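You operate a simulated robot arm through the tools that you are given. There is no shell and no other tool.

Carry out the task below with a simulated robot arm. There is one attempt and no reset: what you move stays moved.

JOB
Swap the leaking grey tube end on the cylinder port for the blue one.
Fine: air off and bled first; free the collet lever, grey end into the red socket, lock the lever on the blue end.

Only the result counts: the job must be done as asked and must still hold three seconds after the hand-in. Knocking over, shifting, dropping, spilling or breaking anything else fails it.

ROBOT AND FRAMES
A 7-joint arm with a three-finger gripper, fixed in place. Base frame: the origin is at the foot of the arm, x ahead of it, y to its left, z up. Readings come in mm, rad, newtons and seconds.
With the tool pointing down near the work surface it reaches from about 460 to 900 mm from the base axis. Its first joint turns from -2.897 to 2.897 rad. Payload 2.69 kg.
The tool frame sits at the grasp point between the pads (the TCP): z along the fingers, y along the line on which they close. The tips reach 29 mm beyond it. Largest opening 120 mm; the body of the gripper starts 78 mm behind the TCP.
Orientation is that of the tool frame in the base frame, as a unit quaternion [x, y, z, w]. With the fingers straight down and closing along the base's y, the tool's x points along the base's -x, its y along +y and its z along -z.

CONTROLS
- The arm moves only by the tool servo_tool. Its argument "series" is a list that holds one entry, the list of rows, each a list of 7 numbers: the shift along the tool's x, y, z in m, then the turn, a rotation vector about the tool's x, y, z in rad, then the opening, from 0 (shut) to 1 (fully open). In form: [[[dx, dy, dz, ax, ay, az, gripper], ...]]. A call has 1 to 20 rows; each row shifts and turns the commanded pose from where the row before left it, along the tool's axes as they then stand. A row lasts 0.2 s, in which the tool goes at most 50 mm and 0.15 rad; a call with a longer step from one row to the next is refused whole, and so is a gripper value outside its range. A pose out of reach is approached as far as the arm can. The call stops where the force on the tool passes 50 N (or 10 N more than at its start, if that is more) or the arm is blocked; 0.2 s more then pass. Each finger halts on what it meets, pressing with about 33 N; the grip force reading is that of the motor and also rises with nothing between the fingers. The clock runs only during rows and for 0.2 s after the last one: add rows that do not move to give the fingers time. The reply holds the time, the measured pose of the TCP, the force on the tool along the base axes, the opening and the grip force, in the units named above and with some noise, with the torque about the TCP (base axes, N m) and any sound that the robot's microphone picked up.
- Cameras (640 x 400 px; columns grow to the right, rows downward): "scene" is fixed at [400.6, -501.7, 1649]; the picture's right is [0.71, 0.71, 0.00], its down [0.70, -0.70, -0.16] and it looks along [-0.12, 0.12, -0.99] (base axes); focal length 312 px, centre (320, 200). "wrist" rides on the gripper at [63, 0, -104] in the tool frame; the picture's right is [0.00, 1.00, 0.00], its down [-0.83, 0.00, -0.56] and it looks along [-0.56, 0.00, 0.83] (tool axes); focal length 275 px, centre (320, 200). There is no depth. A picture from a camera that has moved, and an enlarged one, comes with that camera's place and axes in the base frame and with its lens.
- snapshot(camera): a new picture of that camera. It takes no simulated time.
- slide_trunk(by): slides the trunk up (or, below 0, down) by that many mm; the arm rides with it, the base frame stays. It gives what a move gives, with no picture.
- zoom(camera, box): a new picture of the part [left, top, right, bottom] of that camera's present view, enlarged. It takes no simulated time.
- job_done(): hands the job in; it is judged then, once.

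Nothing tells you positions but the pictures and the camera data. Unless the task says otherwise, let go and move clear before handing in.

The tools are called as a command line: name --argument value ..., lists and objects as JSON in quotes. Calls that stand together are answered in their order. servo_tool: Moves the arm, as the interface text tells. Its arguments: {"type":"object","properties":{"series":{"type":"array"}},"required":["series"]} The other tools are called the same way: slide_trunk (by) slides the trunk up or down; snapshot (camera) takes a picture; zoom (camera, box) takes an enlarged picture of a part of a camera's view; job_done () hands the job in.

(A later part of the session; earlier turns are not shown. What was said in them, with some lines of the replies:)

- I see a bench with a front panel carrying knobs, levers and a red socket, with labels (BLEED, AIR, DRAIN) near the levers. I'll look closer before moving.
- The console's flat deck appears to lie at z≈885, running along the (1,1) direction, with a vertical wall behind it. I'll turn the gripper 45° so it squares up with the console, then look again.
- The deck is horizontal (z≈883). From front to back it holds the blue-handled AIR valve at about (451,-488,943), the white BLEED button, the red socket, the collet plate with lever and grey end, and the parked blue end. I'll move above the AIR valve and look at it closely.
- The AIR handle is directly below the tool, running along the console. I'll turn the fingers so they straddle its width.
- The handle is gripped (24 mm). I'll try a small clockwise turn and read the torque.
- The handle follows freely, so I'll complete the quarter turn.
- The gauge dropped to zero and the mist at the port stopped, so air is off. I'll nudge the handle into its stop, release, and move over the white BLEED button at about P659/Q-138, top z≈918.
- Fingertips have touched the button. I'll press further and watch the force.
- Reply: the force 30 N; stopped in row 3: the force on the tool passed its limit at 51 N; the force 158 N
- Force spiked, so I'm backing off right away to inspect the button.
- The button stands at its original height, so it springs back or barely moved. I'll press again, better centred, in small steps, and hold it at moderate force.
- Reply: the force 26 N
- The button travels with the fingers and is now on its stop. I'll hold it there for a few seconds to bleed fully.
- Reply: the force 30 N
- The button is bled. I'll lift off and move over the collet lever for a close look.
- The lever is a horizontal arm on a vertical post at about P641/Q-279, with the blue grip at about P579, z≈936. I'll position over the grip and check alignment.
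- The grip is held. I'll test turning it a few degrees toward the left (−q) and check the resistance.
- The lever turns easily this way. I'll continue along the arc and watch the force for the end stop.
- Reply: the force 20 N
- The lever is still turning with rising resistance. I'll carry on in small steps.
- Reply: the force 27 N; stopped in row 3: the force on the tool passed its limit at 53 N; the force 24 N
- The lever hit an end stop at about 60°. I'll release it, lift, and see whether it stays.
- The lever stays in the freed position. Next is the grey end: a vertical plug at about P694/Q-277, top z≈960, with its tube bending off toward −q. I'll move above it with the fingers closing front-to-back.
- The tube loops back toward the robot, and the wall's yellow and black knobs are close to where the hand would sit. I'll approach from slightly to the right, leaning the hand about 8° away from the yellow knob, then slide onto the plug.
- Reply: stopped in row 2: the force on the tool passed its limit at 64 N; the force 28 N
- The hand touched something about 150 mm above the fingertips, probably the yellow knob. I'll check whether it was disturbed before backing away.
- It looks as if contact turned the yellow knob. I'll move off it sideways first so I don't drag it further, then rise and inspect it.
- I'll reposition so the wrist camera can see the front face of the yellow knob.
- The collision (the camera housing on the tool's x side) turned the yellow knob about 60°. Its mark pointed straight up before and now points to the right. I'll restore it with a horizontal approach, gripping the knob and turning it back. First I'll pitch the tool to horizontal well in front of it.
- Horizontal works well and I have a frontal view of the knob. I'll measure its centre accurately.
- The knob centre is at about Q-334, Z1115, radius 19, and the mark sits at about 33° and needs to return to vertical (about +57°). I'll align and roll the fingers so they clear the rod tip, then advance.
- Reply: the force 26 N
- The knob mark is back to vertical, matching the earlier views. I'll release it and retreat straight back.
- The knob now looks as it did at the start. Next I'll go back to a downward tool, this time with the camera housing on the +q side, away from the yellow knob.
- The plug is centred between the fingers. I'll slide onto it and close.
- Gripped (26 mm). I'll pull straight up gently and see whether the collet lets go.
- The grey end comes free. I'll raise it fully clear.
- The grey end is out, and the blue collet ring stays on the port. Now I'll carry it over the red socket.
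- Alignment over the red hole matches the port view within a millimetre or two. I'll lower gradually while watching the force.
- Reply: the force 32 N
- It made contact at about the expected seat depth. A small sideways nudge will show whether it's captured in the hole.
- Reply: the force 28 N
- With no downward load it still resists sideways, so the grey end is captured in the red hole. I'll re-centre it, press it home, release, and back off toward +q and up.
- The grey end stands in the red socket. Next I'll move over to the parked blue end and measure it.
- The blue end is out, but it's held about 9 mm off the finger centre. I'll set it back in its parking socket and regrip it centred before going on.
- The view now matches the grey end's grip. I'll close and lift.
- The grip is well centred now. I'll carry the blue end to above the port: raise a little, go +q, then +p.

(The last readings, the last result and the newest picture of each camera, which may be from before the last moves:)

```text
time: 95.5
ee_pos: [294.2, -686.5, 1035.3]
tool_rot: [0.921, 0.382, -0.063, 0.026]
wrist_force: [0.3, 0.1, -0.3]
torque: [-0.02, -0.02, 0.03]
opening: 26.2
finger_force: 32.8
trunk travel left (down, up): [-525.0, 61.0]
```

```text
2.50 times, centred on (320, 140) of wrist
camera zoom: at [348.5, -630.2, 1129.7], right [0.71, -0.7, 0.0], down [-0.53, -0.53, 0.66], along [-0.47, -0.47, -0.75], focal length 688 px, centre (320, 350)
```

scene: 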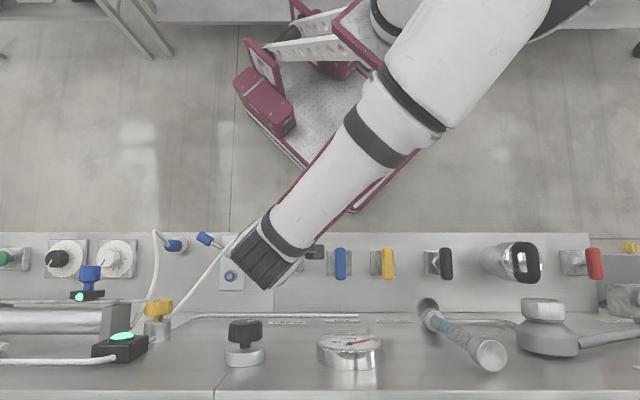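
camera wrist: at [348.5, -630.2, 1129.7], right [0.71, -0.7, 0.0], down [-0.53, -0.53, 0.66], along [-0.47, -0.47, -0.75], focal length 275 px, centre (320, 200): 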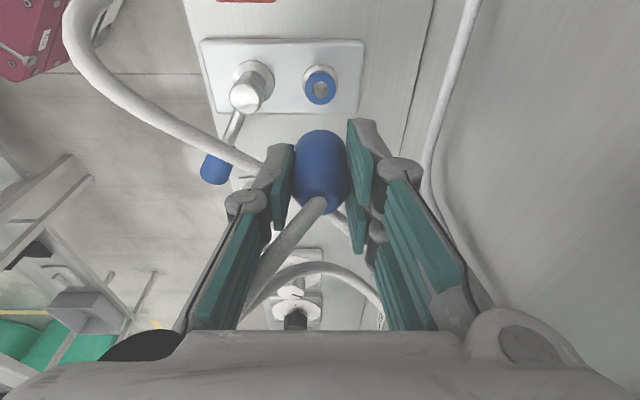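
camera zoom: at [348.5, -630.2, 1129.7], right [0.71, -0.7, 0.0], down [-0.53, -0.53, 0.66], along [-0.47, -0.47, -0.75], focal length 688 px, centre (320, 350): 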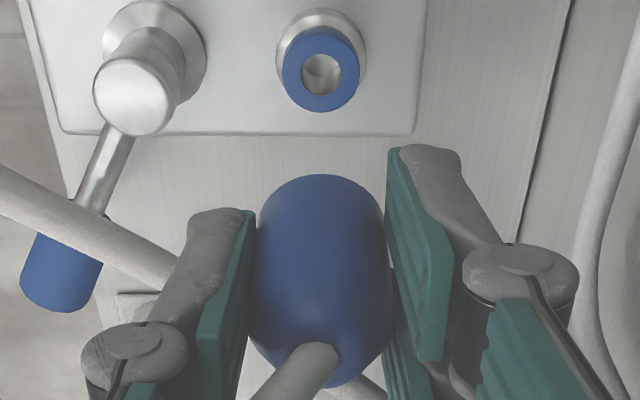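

Aligned over the port. I'll lower in stages.

servo_tool --series '[[[0.0033, 0.0005, 0.0231, 0, 0, 0, 0.15], [0.0033, 0, 0.0231, 0, 0, 0, 0.15], [0.0025, 0, 0.0178, 0, 0, 0, 0.15], [0, 0, 0, 0, 0, 0, 0.15]]]'

zoom --camera "wrist" --box '[220, 60, 420, 220]'

zoom --camera "scene" --box '[50, 210, 290, 360]'

```text
time: 96.5
ee_pos: [293.8, -686.1, 971.0]
tool_rot: [0.921, 0.383, -0.062, 0.027]
wrist_force: [0.0, -0.2, 0.0]
torque: [0.02, -0.02, -0.01]
opening: 25.9
finger_force: 33.3
trunk travel left (down, up): [-525.0, 61.0]
```

```text
2.50 times, centred on (320, 140) of wrist
camera zoom: at [348.2, -630.3, 1064.7], right [0.71, -0.7, 0.0], down [-0.53, -0.53, 0.66], along [-0.47, -0.47, -0.75], focal length 688 px, centre (320, 350)
```

zoom: 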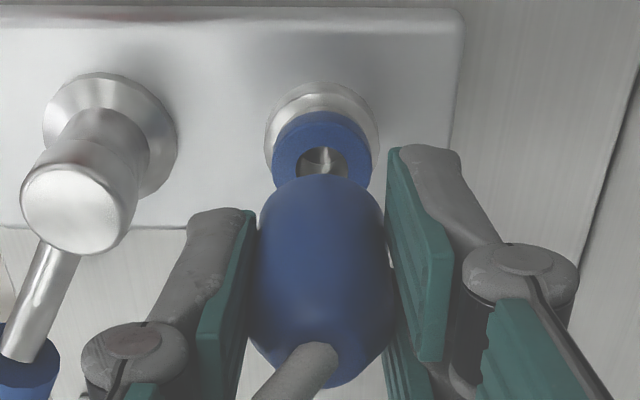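

```text
2.67 times, centred on (170, 285) of scene
camera zoom: at [400.6, -501.7, 1649.0], right [0.71, 0.71, 0.0], down [0.7, -0.7, -0.16], along [-0.12, 0.12, -0.99], focal length 832 px, centre (720, -27)
```

zoom: 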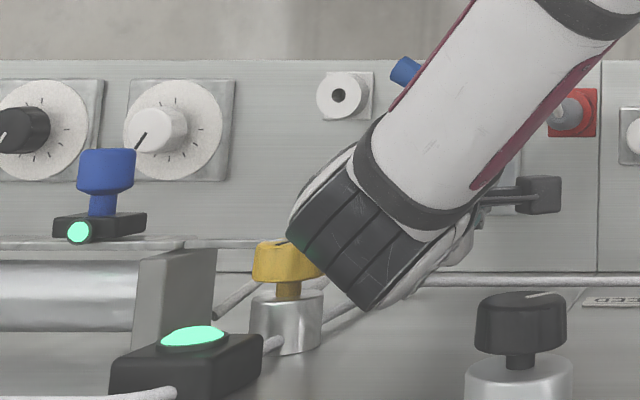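

servo_tool --series '[[[0.001, 0, 0.007, 0, 0, 0, 0.15], [0.001, 0, 0.007, 0, 0, 0, 0.15], [0, 0, 0, 0, 0, 0, 0.15]]]'

servo_tool --series '[[[0.0003, 0, 0.002, 0, 0, 0, 0.15], [0.0003, 0, 0.002, 0, 0, 0, 0.15], [0, 0, 0, 0, 0, 0, 0.15]]]'

servo_tool --series '[[[0.0003, 0, 0.002, 0, 0, 0, 0.15], [0.0001, 0, 0.001, 0, 0, 0, 0.15], [0, 0, 0, 0, 0, 0, 0.15]]]'

zoom --camera "wrist" --box '[220, 60, 420, 220]'

```text
time: 97.3
ee_pos: [294.1, -685.5, 955.7]
tool_rot: [0.921, 0.383, -0.062, 0.028]
wrist_force: [0.0, -0.2, 0.1]
torque: [0.01, 0.0, 0.03]
opening: 26.1
finger_force: 33.0
trunk travel left (down, up): [-525.0, 61.0]
```

```text
time: 98.1
ee_pos: [294.3, -686.0, 951.5]
tool_rot: [0.921, 0.382, -0.063, 0.027]
wrist_force: [-0.2, 0.2, -0.3]
torque: [-0.03, -0.02, -0.02]
opening: 25.7
finger_force: 33.2
trunk travel left (down, up): [-525.0, 61.0]
```

```text
time: 98.9
ee_pos: [293.9, -686.1, 949.1]
tool_rot: [0.921, 0.383, -0.062, 0.027]
wrist_force: [0.0, -0.4, -0.9]
torque: [-0.03, 0.01, -0.01]
opening: 26.0
finger_force: 32.9
trunk travel left (down, up): [-525.0, 61.0]
```

```text
2.50 times, centred on (320, 140) of wrist
camera zoom: at [348.9, -630.3, 1043.7], right [0.71, -0.7, 0.0], down [-0.53, -0.53, 0.66], along [-0.47, -0.47, -0.75], focal length 688 px, centre (320, 350)
```

zoom: 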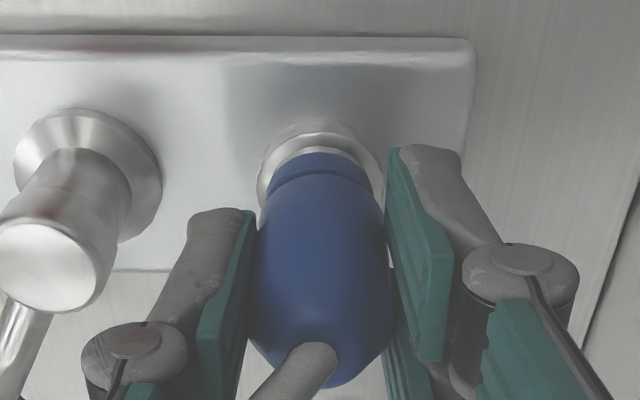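

Almost home, with no contact yet. I'll continue in 2 mm steps until it seats.

servo_tool --series '[[[0.0002, 0, 0.0015, 0, 0, 0, 0.15], [0, 0, 0, 0, 0, 0, 0.15]]]'

servo_tool --series '[[[0.0002, 0, 0.0015, 0, 0, 0, 0.15], [0, 0, 0, 0, 0, 0, 0.15]]]'

servo_tool --series '[[[0.0002, 0, 0.0015, 0, 0, 0, 0.15], [0, 0, 0, 0, 0, 0, 0.15]]]'

zoom --camera "wrist" --box '[220, 60, 420, 220]'

```text
time: 99.5
ee_pos: [294.8, -685.5, 947.8]
tool_rot: [0.921, 0.383, -0.062, 0.026]
wrist_force: [1.9, 8.3, 8.6]
torque: [0.42, 0.03, 0.02]
opening: 26.1
finger_force: 32.6
trunk travel left (down, up): [-525.0, 61.0]
```

```text
time: 100.1
ee_pos: [294.7, -685.2, 948.2]
tool_rot: [0.921, 0.383, -0.062, 0.028]
wrist_force: [2.4, 15.2, 24.2]
torque: [0.66, 0.01, -0.01]
opening: 25.7
finger_force: 32.9
trunk travel left (down, up): [-525.0, 61.0]
```

```text
time: 100.7
ee_pos: [293.9, -686.0, 947.4]
tool_rot: [0.922, 0.382, -0.062, 0.028]
wrist_force: [3.6, 12.9, 30.9]
torque: [0.39, 0.16, -0.04]
opening: 26.2
finger_force: 33.5
trunk travel left (down, up): [-525.0, 61.0]
```

```text
2.50 times, centred on (320, 140) of wrist
camera zoom: at [348.9, -629.6, 1041.0], right [0.71, -0.7, 0.0], down [-0.53, -0.53, 0.66], along [-0.46, -0.48, -0.75], focal length 688 px, centre (320, 350)
```

zoom: 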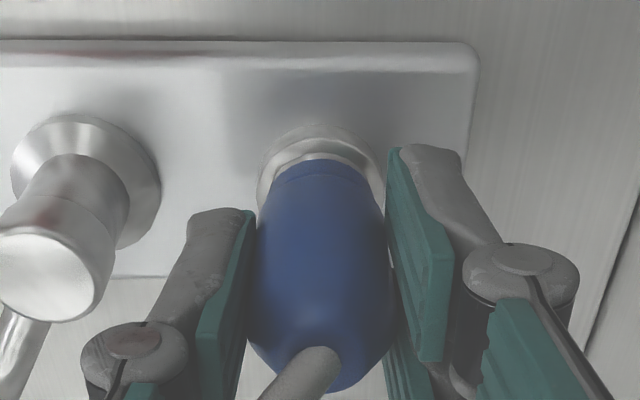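

servo_tool --series '[[[0.001, -0.0005, 0, 0, 0, 0, 0.15], [0, 0, 0, 0, 0, 0, 0.15]]]'

servo_tool --series '[[[-0.0004, 0, -0.003, 0, 0, 0, 0.15], [0, 0, 0, 0, 0, 0, 0.15]]]'

servo_tool --series '[[[0, 0.004, 0, 0, 0, 0, 0.15], [0, 0, 0, 0, 0, 0, 0.15]]]'

```text
time: 101.3
ee_pos: [293.8, -685.4, 947.1]
tool_rot: [0.921, 0.383, -0.063, 0.029]
wrist_force: [0.6, -0.8, 29.8]
torque: [0.01, 0.09, -0.04]
opening: 26.1
finger_force: 32.5
trunk travel left (down, up): [-525.0, 61.0]
```

```text
time: 101.9
ee_pos: [293.9, -685.9, 946.1]
tool_rot: [0.922, 0.382, -0.063, 0.027]
wrist_force: [0.4, -18.9, 0.9]
torque: [-0.73, 0.24, 0.0]
opening: 26.1
finger_force: 32.7
trunk travel left (down, up): [-525.0, 61.0]
```

```text
time: 102.5
ee_pos: [293.6, -686.7, 945.3]
tool_rot: [0.921, 0.383, -0.063, 0.023]
wrist_force: [-14.4, -1.1, -0.9]
torque: [-0.07, 0.55, -0.05]
opening: 25.9
finger_force: 33.1
trunk travel left (down, up): [-525.0, 61.0]
```

servo_tool --series '[[[0, -0.0038, 0, 0, 0, 0, 0.15], [0, 0, 0, 0, 0, 0, 0.15]]]'

servo_tool --series '[[[0.0003, 0, 0.002, 0, 0, 0, 0.15], [0, 0, 0, 0, 0, 0, 0.15]]]'

servo_tool --series '[[[0.0002, 0, 0.0015, 0, 0, 0, 0.15], [0, 0, 0, 0, 0, 0, 0.15]]]'

zoom --camera "wrist" --box '[220, 60, 420, 220]'

```text
time: 103.1
ee_pos: [295.6, -685.0, 947.3]
tool_rot: [0.921, 0.384, -0.062, 0.026]
wrist_force: [-6.4, -3.2, -2.1]
torque: [-0.13, 0.29, 0.02]
opening: 26.0
finger_force: 32.9
trunk travel left (down, up): [-525.0, 61.0]
```

```text
time: 103.7
ee_pos: [296.2, -685.6, 946.7]
tool_rot: [0.921, 0.384, -0.061, 0.028]
wrist_force: [-1.5, -1.2, 0.4]
torque: [-0.06, 0.09, -0.02]
opening: 25.9
finger_force: 33.4
trunk travel left (down, up): [-525.0, 61.0]
```

```text
time: 104.3
ee_pos: [294.2, -685.7, 946.3]
tool_rot: [0.921, 0.382, -0.063, 0.028]
wrist_force: [-4.5, 1.4, 17.1]
torque: [0.22, 0.15, -0.05]
opening: 25.8
finger_force: 33.0
trunk travel left (down, up): [-525.0, 61.0]
```

```text
2.50 times, centred on (320, 140) of wrist
camera zoom: at [349.2, -629.4, 1040.4], right [0.71, -0.7, 0.0], down [-0.53, -0.53, 0.66], along [-0.46, -0.48, -0.75], focal length 688 px, centre (320, 350)
```

zoom: 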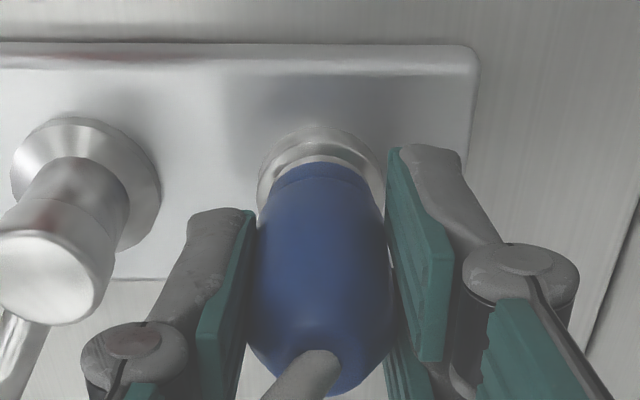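

The blue end is seated against the ring. I'll release and back off the same way.

servo_tool --series '[[[0.0001, 0, 0.001, 0, 0, 0, 0.15], [0, 0, 0, 0, 0, 0, 0.15], [-0.0001, 0, -0.001, 0, 0, 0, 0.3], [0, 0, 0, 0, 0, 0, 0.4], [0, 0, 0, 0, 0, 0, 0.4], [0.012, 0, -0.0017, 0, 0, 0, 0.4], [0.012, 0, -0.0017, 0, 0, 0, 0.4], [-0.0028, 0, -0.02, 0, 0, 0, 0.4], [-0.0042, 0, -0.03, 0, 0, 0, 0.4], [-0.0042, 0, -0.03, 0, 0, 0, 0.4], [0, 0, 0, 0, 0, 0, 0.4]]]'

snapshot --camera "wrist"

zoom --camera "wrist" --box '[220, 20, 420, 180]'

zoom --camera "scene" --box '[50, 210, 290, 360]'

```text
time: 106.7
ee_pos: [310.8, -668.8, 1025.8]
tool_rot: [0.921, 0.383, -0.063, 0.027]
wrist_force: [-0.5, -0.6, -0.4]
torque: [-0.02, 0.02, 0.04]
opening: 48.3
finger_force: 0.0
trunk travel left (down, up): [-525.0, 61.0]
```

```text
taken
camera wrist: at [366.0, -612.4, 1119.8], right [0.71, -0.7, 0.0], down [-0.53, -0.53, 0.66], along [-0.47, -0.47, -0.75], focal length 275 px, centre (320, 200)
```

wrist: 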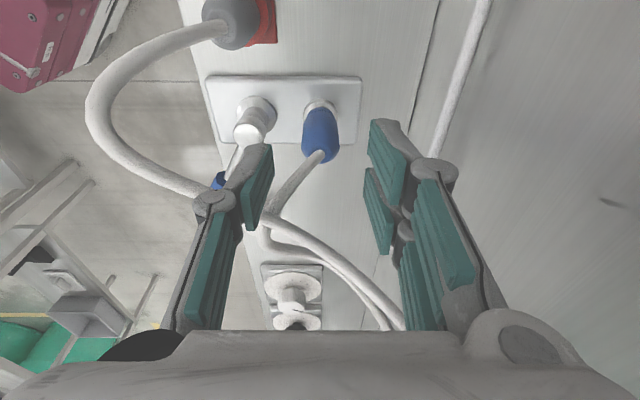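

```text
2.50 times, centred on (320, 100) of wrist
camera zoom: at [366.0, -612.4, 1119.8], right [0.71, -0.7, 0.0], down [-0.53, -0.53, 0.66], along [-0.47, -0.47, -0.75], focal length 688 px, centre (320, 450)
```

zoom: 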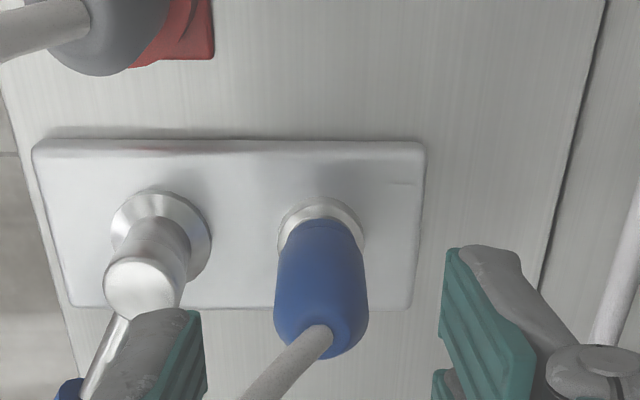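

```text
2.67 times, centred on (170, 285) of scene
camera zoom: at [400.6, -501.7, 1649.0], right [0.71, 0.71, 0.0], down [0.7, -0.7, -0.16], along [-0.12, 0.12, -0.99], focal length 832 px, centre (720, -27)
```

zoom: 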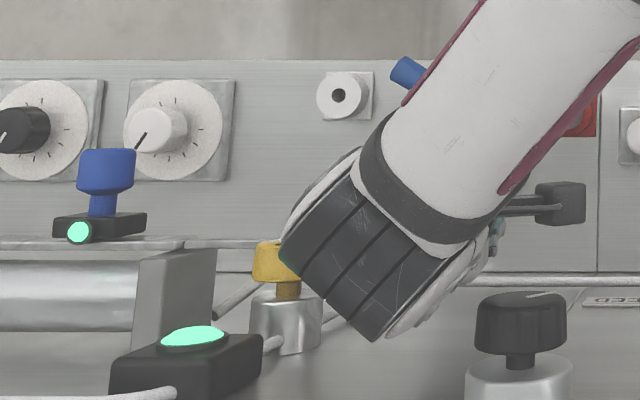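

The blue end sits in the port. Next is the lever: I'll back away from the wall, straighten the tool and rotate to grip the lever handle as before.

servo_tool --series '[[[-0.0021, 0, -0.0149, 0, 0, 0, 0.4], [0, 0, 0, 0, 0.14, 0, 0.4], [0, -0.0305, 0, 0, 0, 0, 0.4], [0, -0.0305, 0, 0, 0, 0, 0.4], [0, -0.0305, 0, 0, 0, 0, 0.4], [0, 0, -0.035, 0, 0, 0, 0.5], [0, 0, -0.035, 0, 0, 0, 0.6], [0, -0.03, 0, 0, 0, 0, 0.6], [0, 0, 0, 0, 0, 0, 0.6]]]'

snapshot --camera "scene"

snapshot --camera "wrist"

```text
time: 108.7
ee_pos: [225.6, -582.2, 1109.7]
tool_rot: [0.923, 0.384, 0.002, 0.001]
wrist_force: [-0.2, -0.2, 0.0]
torque: [-0.02, 0.01, 0.02]
opening: 71.8
finger_force: 0.1
trunk travel left (down, up): [-525.0, 61.0]
```

```text
taken
```

scene: 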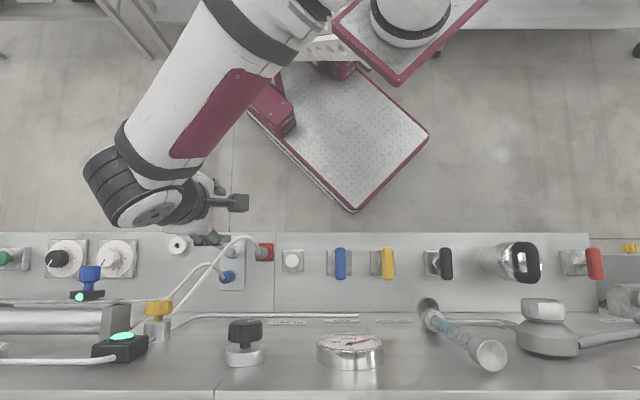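

```text
taken
camera wrist: at [270.4, -537.0, 1213.7], right [0.71, -0.7, 0.0], down [-0.59, -0.59, 0.55], along [-0.39, -0.39, -0.83], focal length 275 px, centre (320, 200)
```

wrist: 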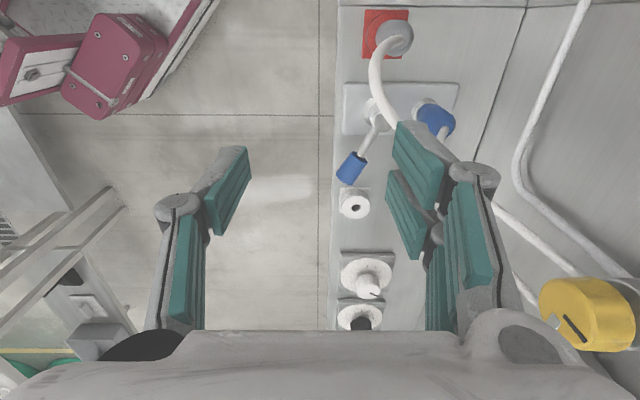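

servo_tool --series '[[[0, 0, 0, 0, 0, -0.1435, 0.6], [0, 0, 0, 0, 0, -0.1435, 0.6], [0, 0, 0, 0, 0, -0.1435, 0.6], [0, 0, 0, 0, 0, -0.1435, 0.6], [0, 0, 0, 0, 0, -0.1435, 0.6], [0, 0, 0, 0, 0, -0.1435, 0.6], [0, 0, 0, 0, 0, -0.1435, 0.6], [0, 0, 0, 0, 0, -0.1435, 0.6], [0, 0, 0, 0, 0, -0.1435, 0.6], [0, 0, 0, 0, 0, -0.1435, 0.6], [0, 0, 0, 0, 0, -0.1435, 0.6], [0, 0, 0, 0, 0, -0.1435, 0.6], [0, 0, 0, 0, 0, -0.1435, 0.6], [0, 0, 0, 0, 0, -0.1435, 0.6], [0, 0, 0, 0, 0, -0.1435, 0.6], [0, 0, 0, 0, 0, -0.1435, 0.6], [0, 0, 0, 0, 0, -0.1435, 0.6], [0, 0, 0, 0, 0, -0.1435, 0.6], [0, 0, 0, 0, 0, 0, 0.6]]]'

snapshot --camera "wrist"

zoom --camera "scene" --box '[130, 210, 290, 310]'

```text
time: 112.7
ee_pos: [226.1, -582.4, 1111.1]
tool_rot: [-0.114, 0.993, 0.0, 0.002]
wrist_force: [0.5, -0.5, -0.9]
torque: [0.0, -0.05, 0.04]
opening: 72.0
finger_force: 0.1
trunk travel left (down, up): [-525.0, 61.0]
```

```text
taken
camera wrist: at [164.8, -596.0, 1213.6], right [-0.23, 0.97, 0.0], down [0.81, 0.19, 0.56], along [0.54, 0.13, -0.83], focal length 275 px, centre (320, 200)
```

wrist: 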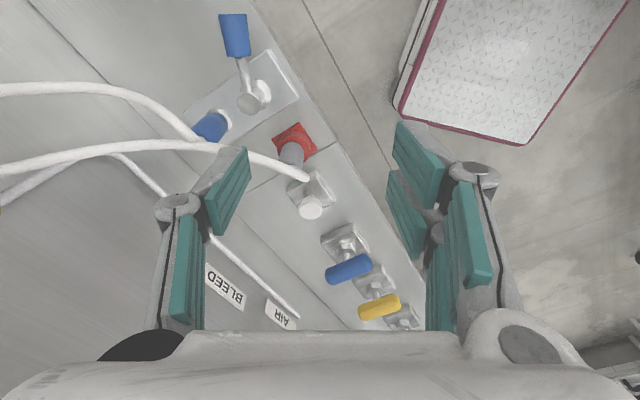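

```text
4.00 times, centred on (210, 260) of scene
camera zoom: at [400.6, -501.7, 1649.0], right [0.71, 0.71, 0.0], down [0.7, -0.7, -0.16], along [-0.12, 0.12, -0.99], focal length 1247 px, centre (760, -40)
```

zoom: 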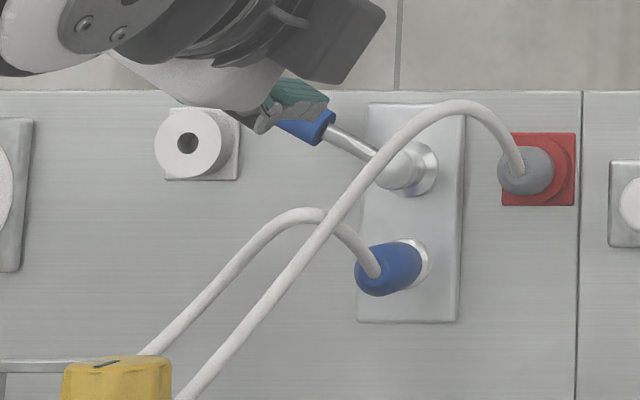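

zoom --camera "wrist" --box '[180, 0, 308, 120]'

```text
3.33 times, centred on (244, 60) of wrist
camera zoom: at [164.8, -596.0, 1213.6], right [-0.23, 0.97, 0.0], down [0.81, 0.19, 0.56], along [0.54, 0.13, -0.83], focal length 918 px, centre (573, 667)
```

zoom: 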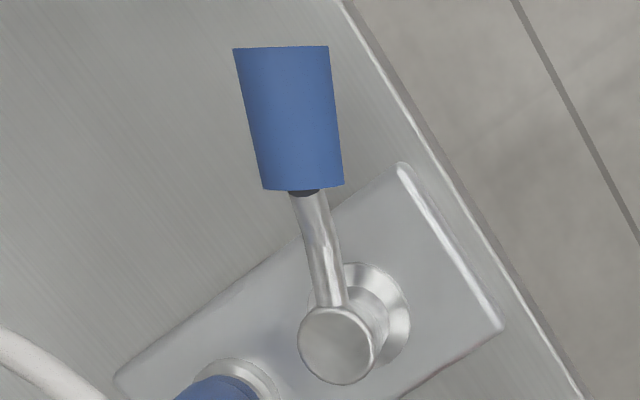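

servo_tool --series '[[[0.0162, -0.0241, 0, 0, 0, 0, 0.6], [0.0162, -0.0241, 0, 0, 0, 0, 0.6], [0.0162, -0.0242, 0, 0, 0, 0, 0.6], [0, 0, 0.042, 0, 0, 0, 0.6], [0, 0, 0.042, 0, 0, 0, 0.6], [0, 0, 0.042, 0, 0, 0, 0.6], [0, 0, 0, 0, 0, 0, 0.6]]]'

snapshot --camera "wrist"

```text
time: 114.3
ee_pos: [194.6, -665.1, 984.9]
tool_rot: [-0.115, 0.993, 0.0, 0.002]
wrist_force: [0.9, -0.4, -0.3]
torque: [-0.01, -0.03, -0.02]
opening: 72.1
finger_force: 0.2
trunk travel left (down, up): [-525.0, 61.0]
```

```text
taken
camera wrist: at [134.5, -677.7, 1087.2], right [-0.23, 0.97, 0.0], down [0.81, 0.19, 0.56], along [0.54, 0.13, -0.83], focal length 275 px, centre (320, 200)
```

wrist: 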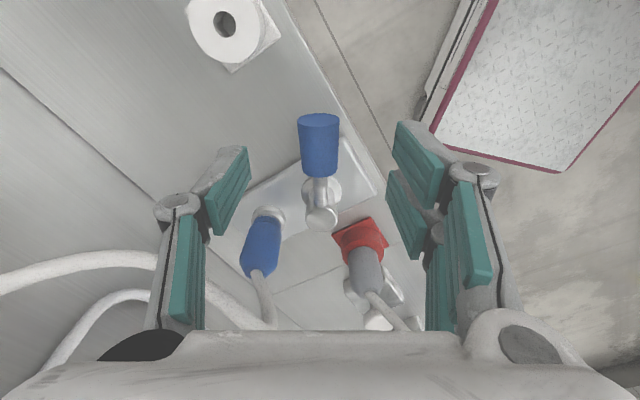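

The handle is centred. I'll go down and grip it.

servo_tool --series '[[[0, 0, 0.025, 0, 0, 0, 0.6], [0, 0, 0.024, 0, 0, 0, 0.6], [0, 0, 0, 0, 0, 0, 0.3], [0, 0, 0, 0, 0, 0, 0.15], [0, 0, 0, 0, 0, 0, 0.15], [0, 0, 0, 0, 0, 0, 0.15]]]'

snapshot --camera "wrist"

zoom --camera "scene" --box '[130, 210, 290, 310]'

```text
time: 115.7
ee_pos: [193.4, -664.3, 934.3]
tool_rot: [-0.114, 0.993, 0.001, 0.003]
wrist_force: [-1.4, 8.9, 0.0]
torque: [-0.04, 0.04, 0.54]
opening: 21.4
finger_force: 45.3
trunk travel left (down, up): [-525.0, 61.0]
```

```text
taken
camera wrist: at [134.1, -677.7, 1038.3], right [-0.23, 0.97, 0.0], down [0.81, 0.19, 0.56], along [0.54, 0.13, -0.83], focal length 275 px, centre (320, 200)
```

wrist: 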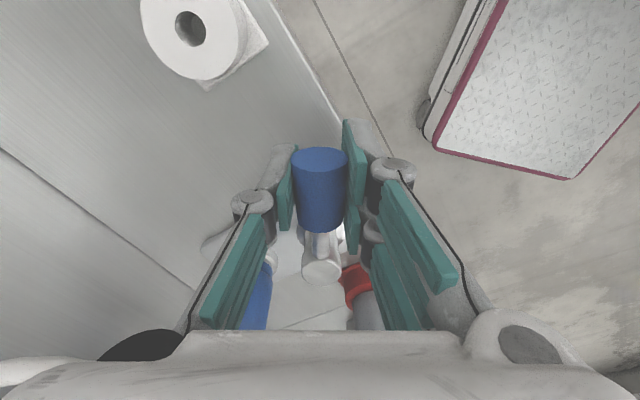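

```text
4.00 times, centred on (210, 260) of scene
camera zoom: at [400.6, -501.7, 1649.0], right [0.71, 0.71, 0.0], down [0.7, -0.7, -0.16], along [-0.12, 0.12, -0.99], focal length 1247 px, centre (760, -40)
```

zoom: 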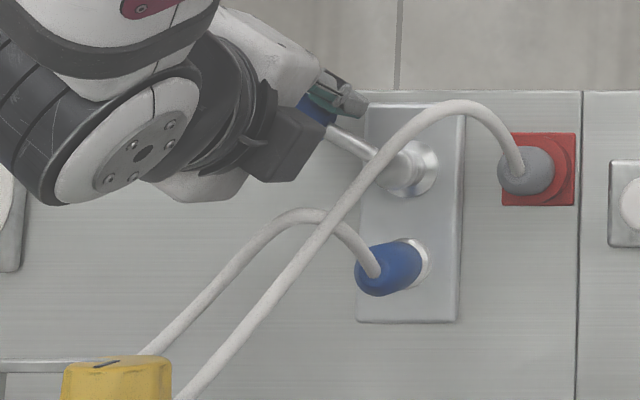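

servo_tool --series '[[[-0.0003, 0.0062, 0, 0, 0, 0.1, 0.15], [-0.0003, 0.0062, 0, 0, 0, 0.1, 0.15], [-0.0003, 0.0062, 0, 0, 0, 0.1, 0.15], [-0.0003, 0.0062, 0, 0, 0, 0.1, 0.15], [-0.0003, 0.0062, 0, 0, 0, 0.1, 0.15], [0, 0, 0, 0, 0, 0, 0.15]]]'

snapshot --camera "wrist"

```text
time: 117.1
ee_pos: [195.2, -633.4, 935.0]
tool_rot: [0.136, 0.991, 0.001, 0.002]
wrist_force: [-4.3, 1.0, -10.3]
torque: [-0.1, 0.01, 0.01]
opening: 21.3
finger_force: 45.0
trunk travel left (down, up): [-525.0, 61.0]
```

```text
taken
camera wrist: at [134.9, -615.6, 1038.4], right [0.27, 0.96, 0.0], down [0.8, -0.22, 0.56], along [0.54, -0.15, -0.83], focal length 275 px, centre (320, 200)
```

wrist: 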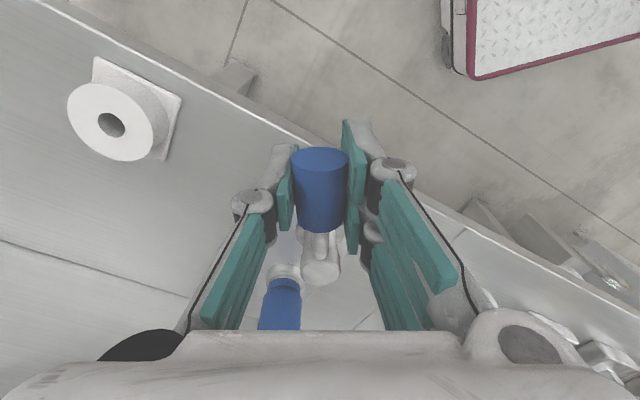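

servo_tool --series '[[[-0.0003, 0.0062, 0, 0, 0, 0.1, 0.15], [-0.0003, 0.0062, 0, 0, 0, 0.1, 0.15], [-0.0003, 0.0062, 0, 0, 0, 0.1, 0.15], [-0.0003, 0.0062, 0, 0, 0, 0.1, 0.15], [-0.0002, 0.005, 0, 0, 0, 0.08, 0.15], [0, 0, 0, 0, 0, 0, 0.15]]]'

snapshot --camera "wrist"

```text
time: 118.5
ee_pos: [208.8, -607.5, 935.0]
tool_rot: [0.367, 0.93, 0.001, 0.002]
wrist_force: [-10.5, -1.3, -12.1]
torque: [-0.13, 0.12, -0.39]
opening: 21.2
finger_force: 45.3
trunk travel left (down, up): [-525.0, 61.0]
```

```text
taken
camera wrist: at [163.8, -563.9, 1038.6], right [0.68, 0.73, 0.0], down [0.61, -0.57, 0.56], along [0.41, -0.38, -0.83], focal length 275 px, centre (320, 200)
```

wrist: 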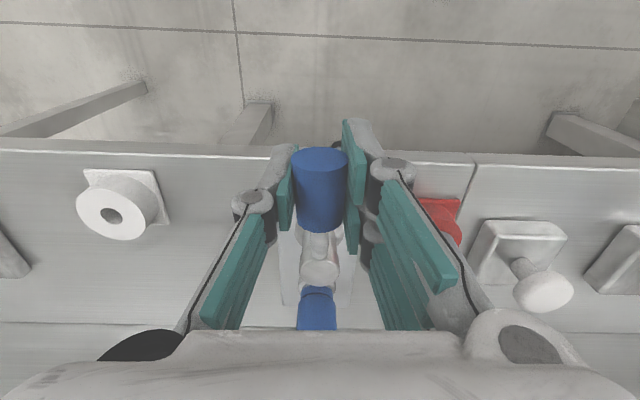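

Nearly back at the original position. I'll push gently into the locked stop.

servo_tool --series '[[[-0.0001, 0.0022, 0, 0, 0, 0.035, 0.15], [0, 0, 0, 0, 0, 0, 0.15]]]'

servo_tool --series '[[[-0.0001, 0.0022, 0, 0, 0, 0.035, 0.15], [0, 0, 0, 0, 0, 0, 0.15]]]'

snapshot --camera "wrist"

```text
time: 119.1
ee_pos: [210.1, -606.9, 934.0]
tool_rot: [0.382, 0.924, 0.001, 0.002]
wrist_force: [-11.8, -3.8, -11.7]
torque: [-0.07, 0.04, 0.21]
opening: 21.4
finger_force: 44.6
trunk travel left (down, up): [-525.0, 61.0]
```

```text
time: 119.7
ee_pos: [210.3, -606.1, 935.1]
tool_rot: [0.399, 0.917, 0.0, 0.001]
wrist_force: [-17.7, -18.5, -17.6]
torque: [-0.01, 0.08, 1.22]
opening: 21.9
finger_force: 44.9
trunk travel left (down, up): [-525.0, 61.0]
```

```text
taken
camera wrist: at [168.7, -559.1, 1038.6], right [0.73, 0.68, 0.0], down [0.57, -0.61, 0.56], along [0.38, -0.41, -0.83], focal length 275 px, centre (320, 200)
```

wrist: 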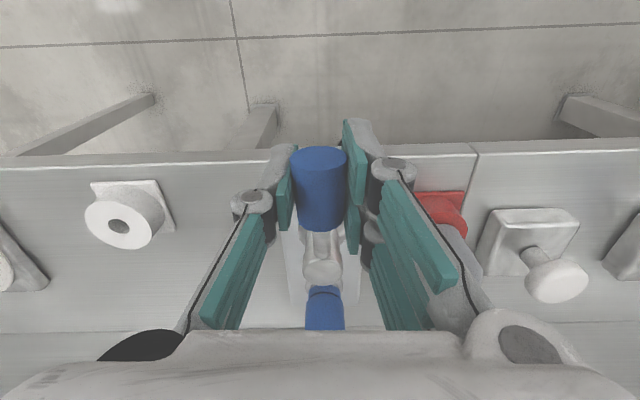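

The lever is hard against the locked stop. I'll release, rise and inspect everything.

servo_tool --series '[[[0, 0, 0, 0, 0, 0, 0.3], [0, 0, 0, 0, 0, 0, 0.5], [0, 0, 0, 0, 0, 0, 0.5], [0, 0, -0.04, 0, 0, 0, 0.5], [0, 0, -0.05, 0, 0, 0, 0.5], [0.02, 0, -0.04, 0, 0, 0, 0.6], [0.03, 0, -0.02, 0, 0, -0.035, 0.6], [0, 0, 0, 0, 0, 0, 0.6]]]'

snapshot --camera "wrist"

snapshot --camera "scene"

zoom --camera "scene" --box '[140, 210, 300, 310]'

zoom --camera "scene" --box '[310, 320, 390, 370]'

```text
time: 121.5
ee_pos: [176.5, -567.6, 1084.9]
tool_rot: [0.383, 0.924, 0.001, 0.001]
wrist_force: [0.7, -1.7, 0.4]
torque: [0.01, -0.05, 0.0]
opening: 71.8
finger_force: 0.1
trunk travel left (down, up): [-525.0, 61.0]
```

```text
taken
camera wrist: at [133.6, -521.6, 1188.5], right [0.7, 0.71, 0.0], down [0.59, -0.59, 0.56], along [0.4, -0.39, -0.83], focal length 275 px, centre (320, 200)
```

wrist: 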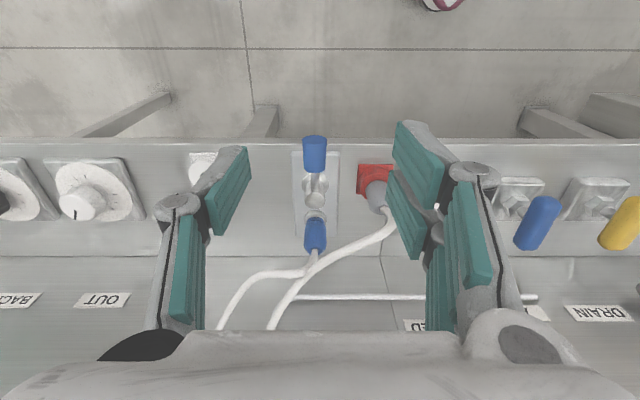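

```text
taken
```

scene: 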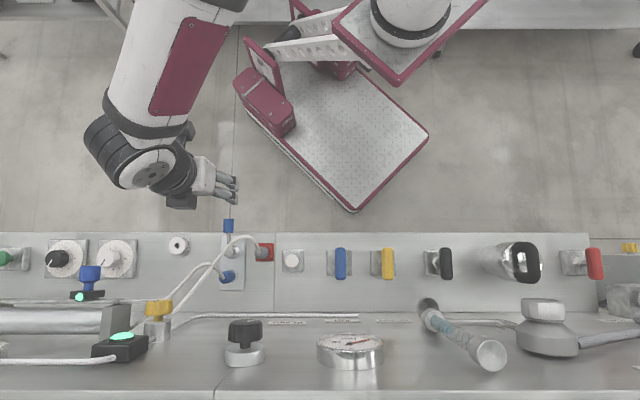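

```text
4.00 times, centred on (220, 260) of scene
camera zoom: at [400.6, -501.7, 1649.0], right [0.71, 0.71, 0.0], down [0.7, -0.7, -0.16], along [-0.12, 0.12, -0.99], focal length 1247 px, centre (720, -40)
```

zoom: 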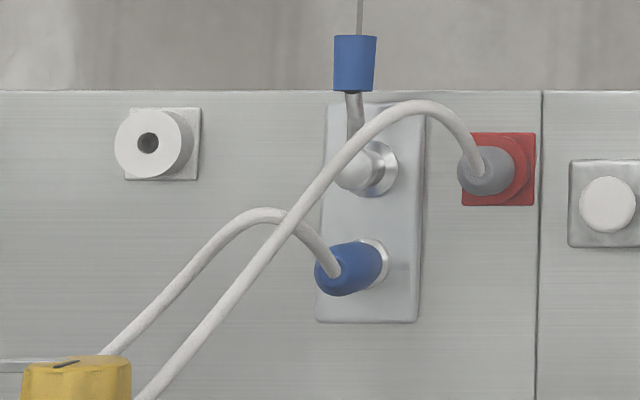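

```text
8.00 times, centred on (350, 345) of scene
camera zoom: at [400.6, -501.7, 1649.0], right [0.71, 0.71, 0.0], down [0.7, -0.7, -0.16], along [-0.12, 0.12, -0.99], focal length 2494 px, centre (80, -960)
```

zoom: 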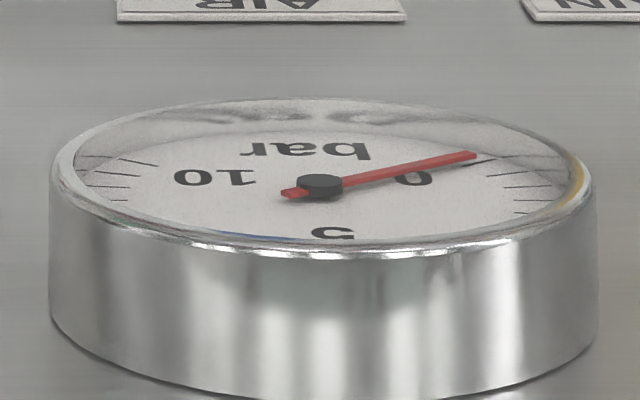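

Everything looks in place: blue in the port, grey in red, lever back at its locked position, gauge at zero. I'll do a final check of the left area and the yellow knob.

zoom --camera "scene" --box '[0, 220, 260, 380]'

zoom --camera "scene" --box '[380, 220, 640, 380]'

zoom --camera "wrist" --box '[250, 110, 430, 260]'

zoom --camera "scene" --box '[260, 230, 420, 330]'

```text
2.46 times, centred on (130, 300) of scene
camera zoom: at [400.6, -501.7, 1649.0], right [0.71, 0.71, 0.0], down [0.7, -0.7, -0.16], along [-0.12, 0.12, -0.99], focal length 768 px, centre (788, -46)
```

zoom: 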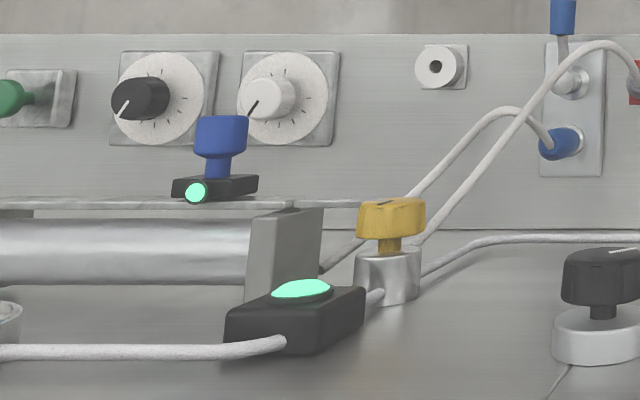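

```text
2.46 times, centred on (510, 300) of scene
camera zoom: at [400.6, -501.7, 1649.0], right [0.71, 0.71, 0.0], down [0.7, -0.7, -0.16], along [-0.12, 0.12, -0.99], focal length 768 px, centre (-148, -46)
```

zoom: 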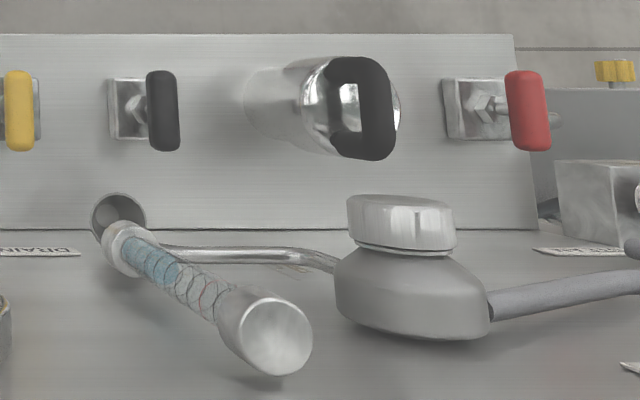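

```text
2.67 times, centred on (340, 185) of wrist
camera zoom: at [133.6, -521.6, 1188.5], right [0.7, 0.71, 0.0], down [0.59, -0.59, 0.56], along [0.4, -0.39, -0.83], focal length 734 px, centre (267, 240)
```

zoom: 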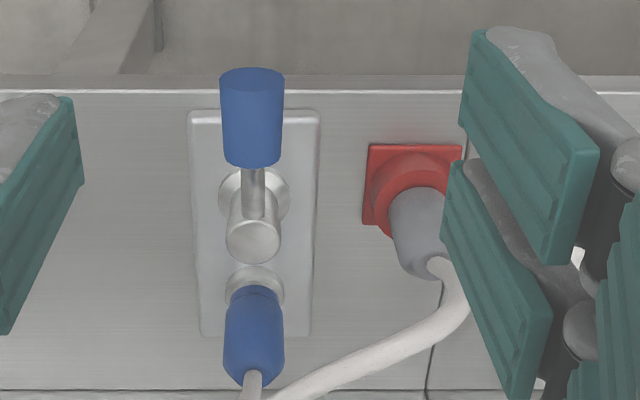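

```text
4.00 times, centred on (340, 280) of scene
camera zoom: at [400.6, -501.7, 1649.0], right [0.71, 0.71, 0.0], down [0.7, -0.7, -0.16], along [-0.12, 0.12, -0.99], focal length 1247 px, centre (240, -120)
```

zoom: 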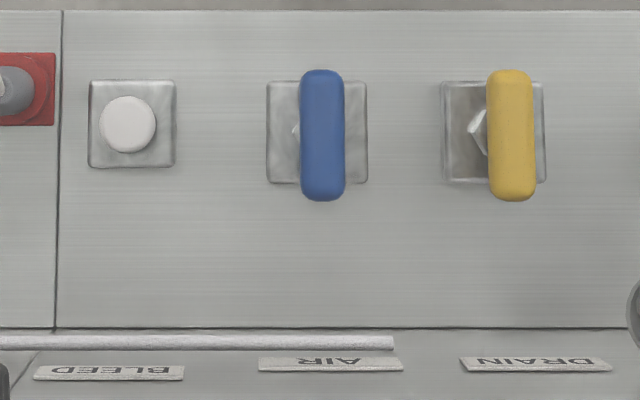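

job_done

```text
The job is handed in.
```

The swap is done and handed in. The blue tube end is in the cylinder port, with the collet lever turned back to its locked stop. The grey end is in the red socket.

- **Air and bleed:** I turned the blue AIR handle a quarter turn. The gauge fell to zero and the mist at the port stopped. I then held the white BLEED button down for about four seconds. The microphone picked up no sound. The gauge was already at zero, so I had no separate sign that the bleed worked. The air is still off.
- **Lever:** It turned about 58° to release the grey end, and I turned it back until it hit the stop, in the position it started from.
- **Tube ends:** Both seated on firm contact and resisted a small sideways push. I had to set the blue end back in its parking socket once to get a better grip.

**Disturbed knob:** on my first approach to the grey end, the camera housing on the gripper hit the yellow knob on the wall and turned it about 60°. I gripped the knob and turned it back until its mark pointed straight up, as it did before. I judged that from the pictures, so it could be off by several degrees. If the check does not allow any movement of that knob, the job could fail on it.

I saw nothing else out of place in the final pictures, and the arm was clear of the console when I handed in.
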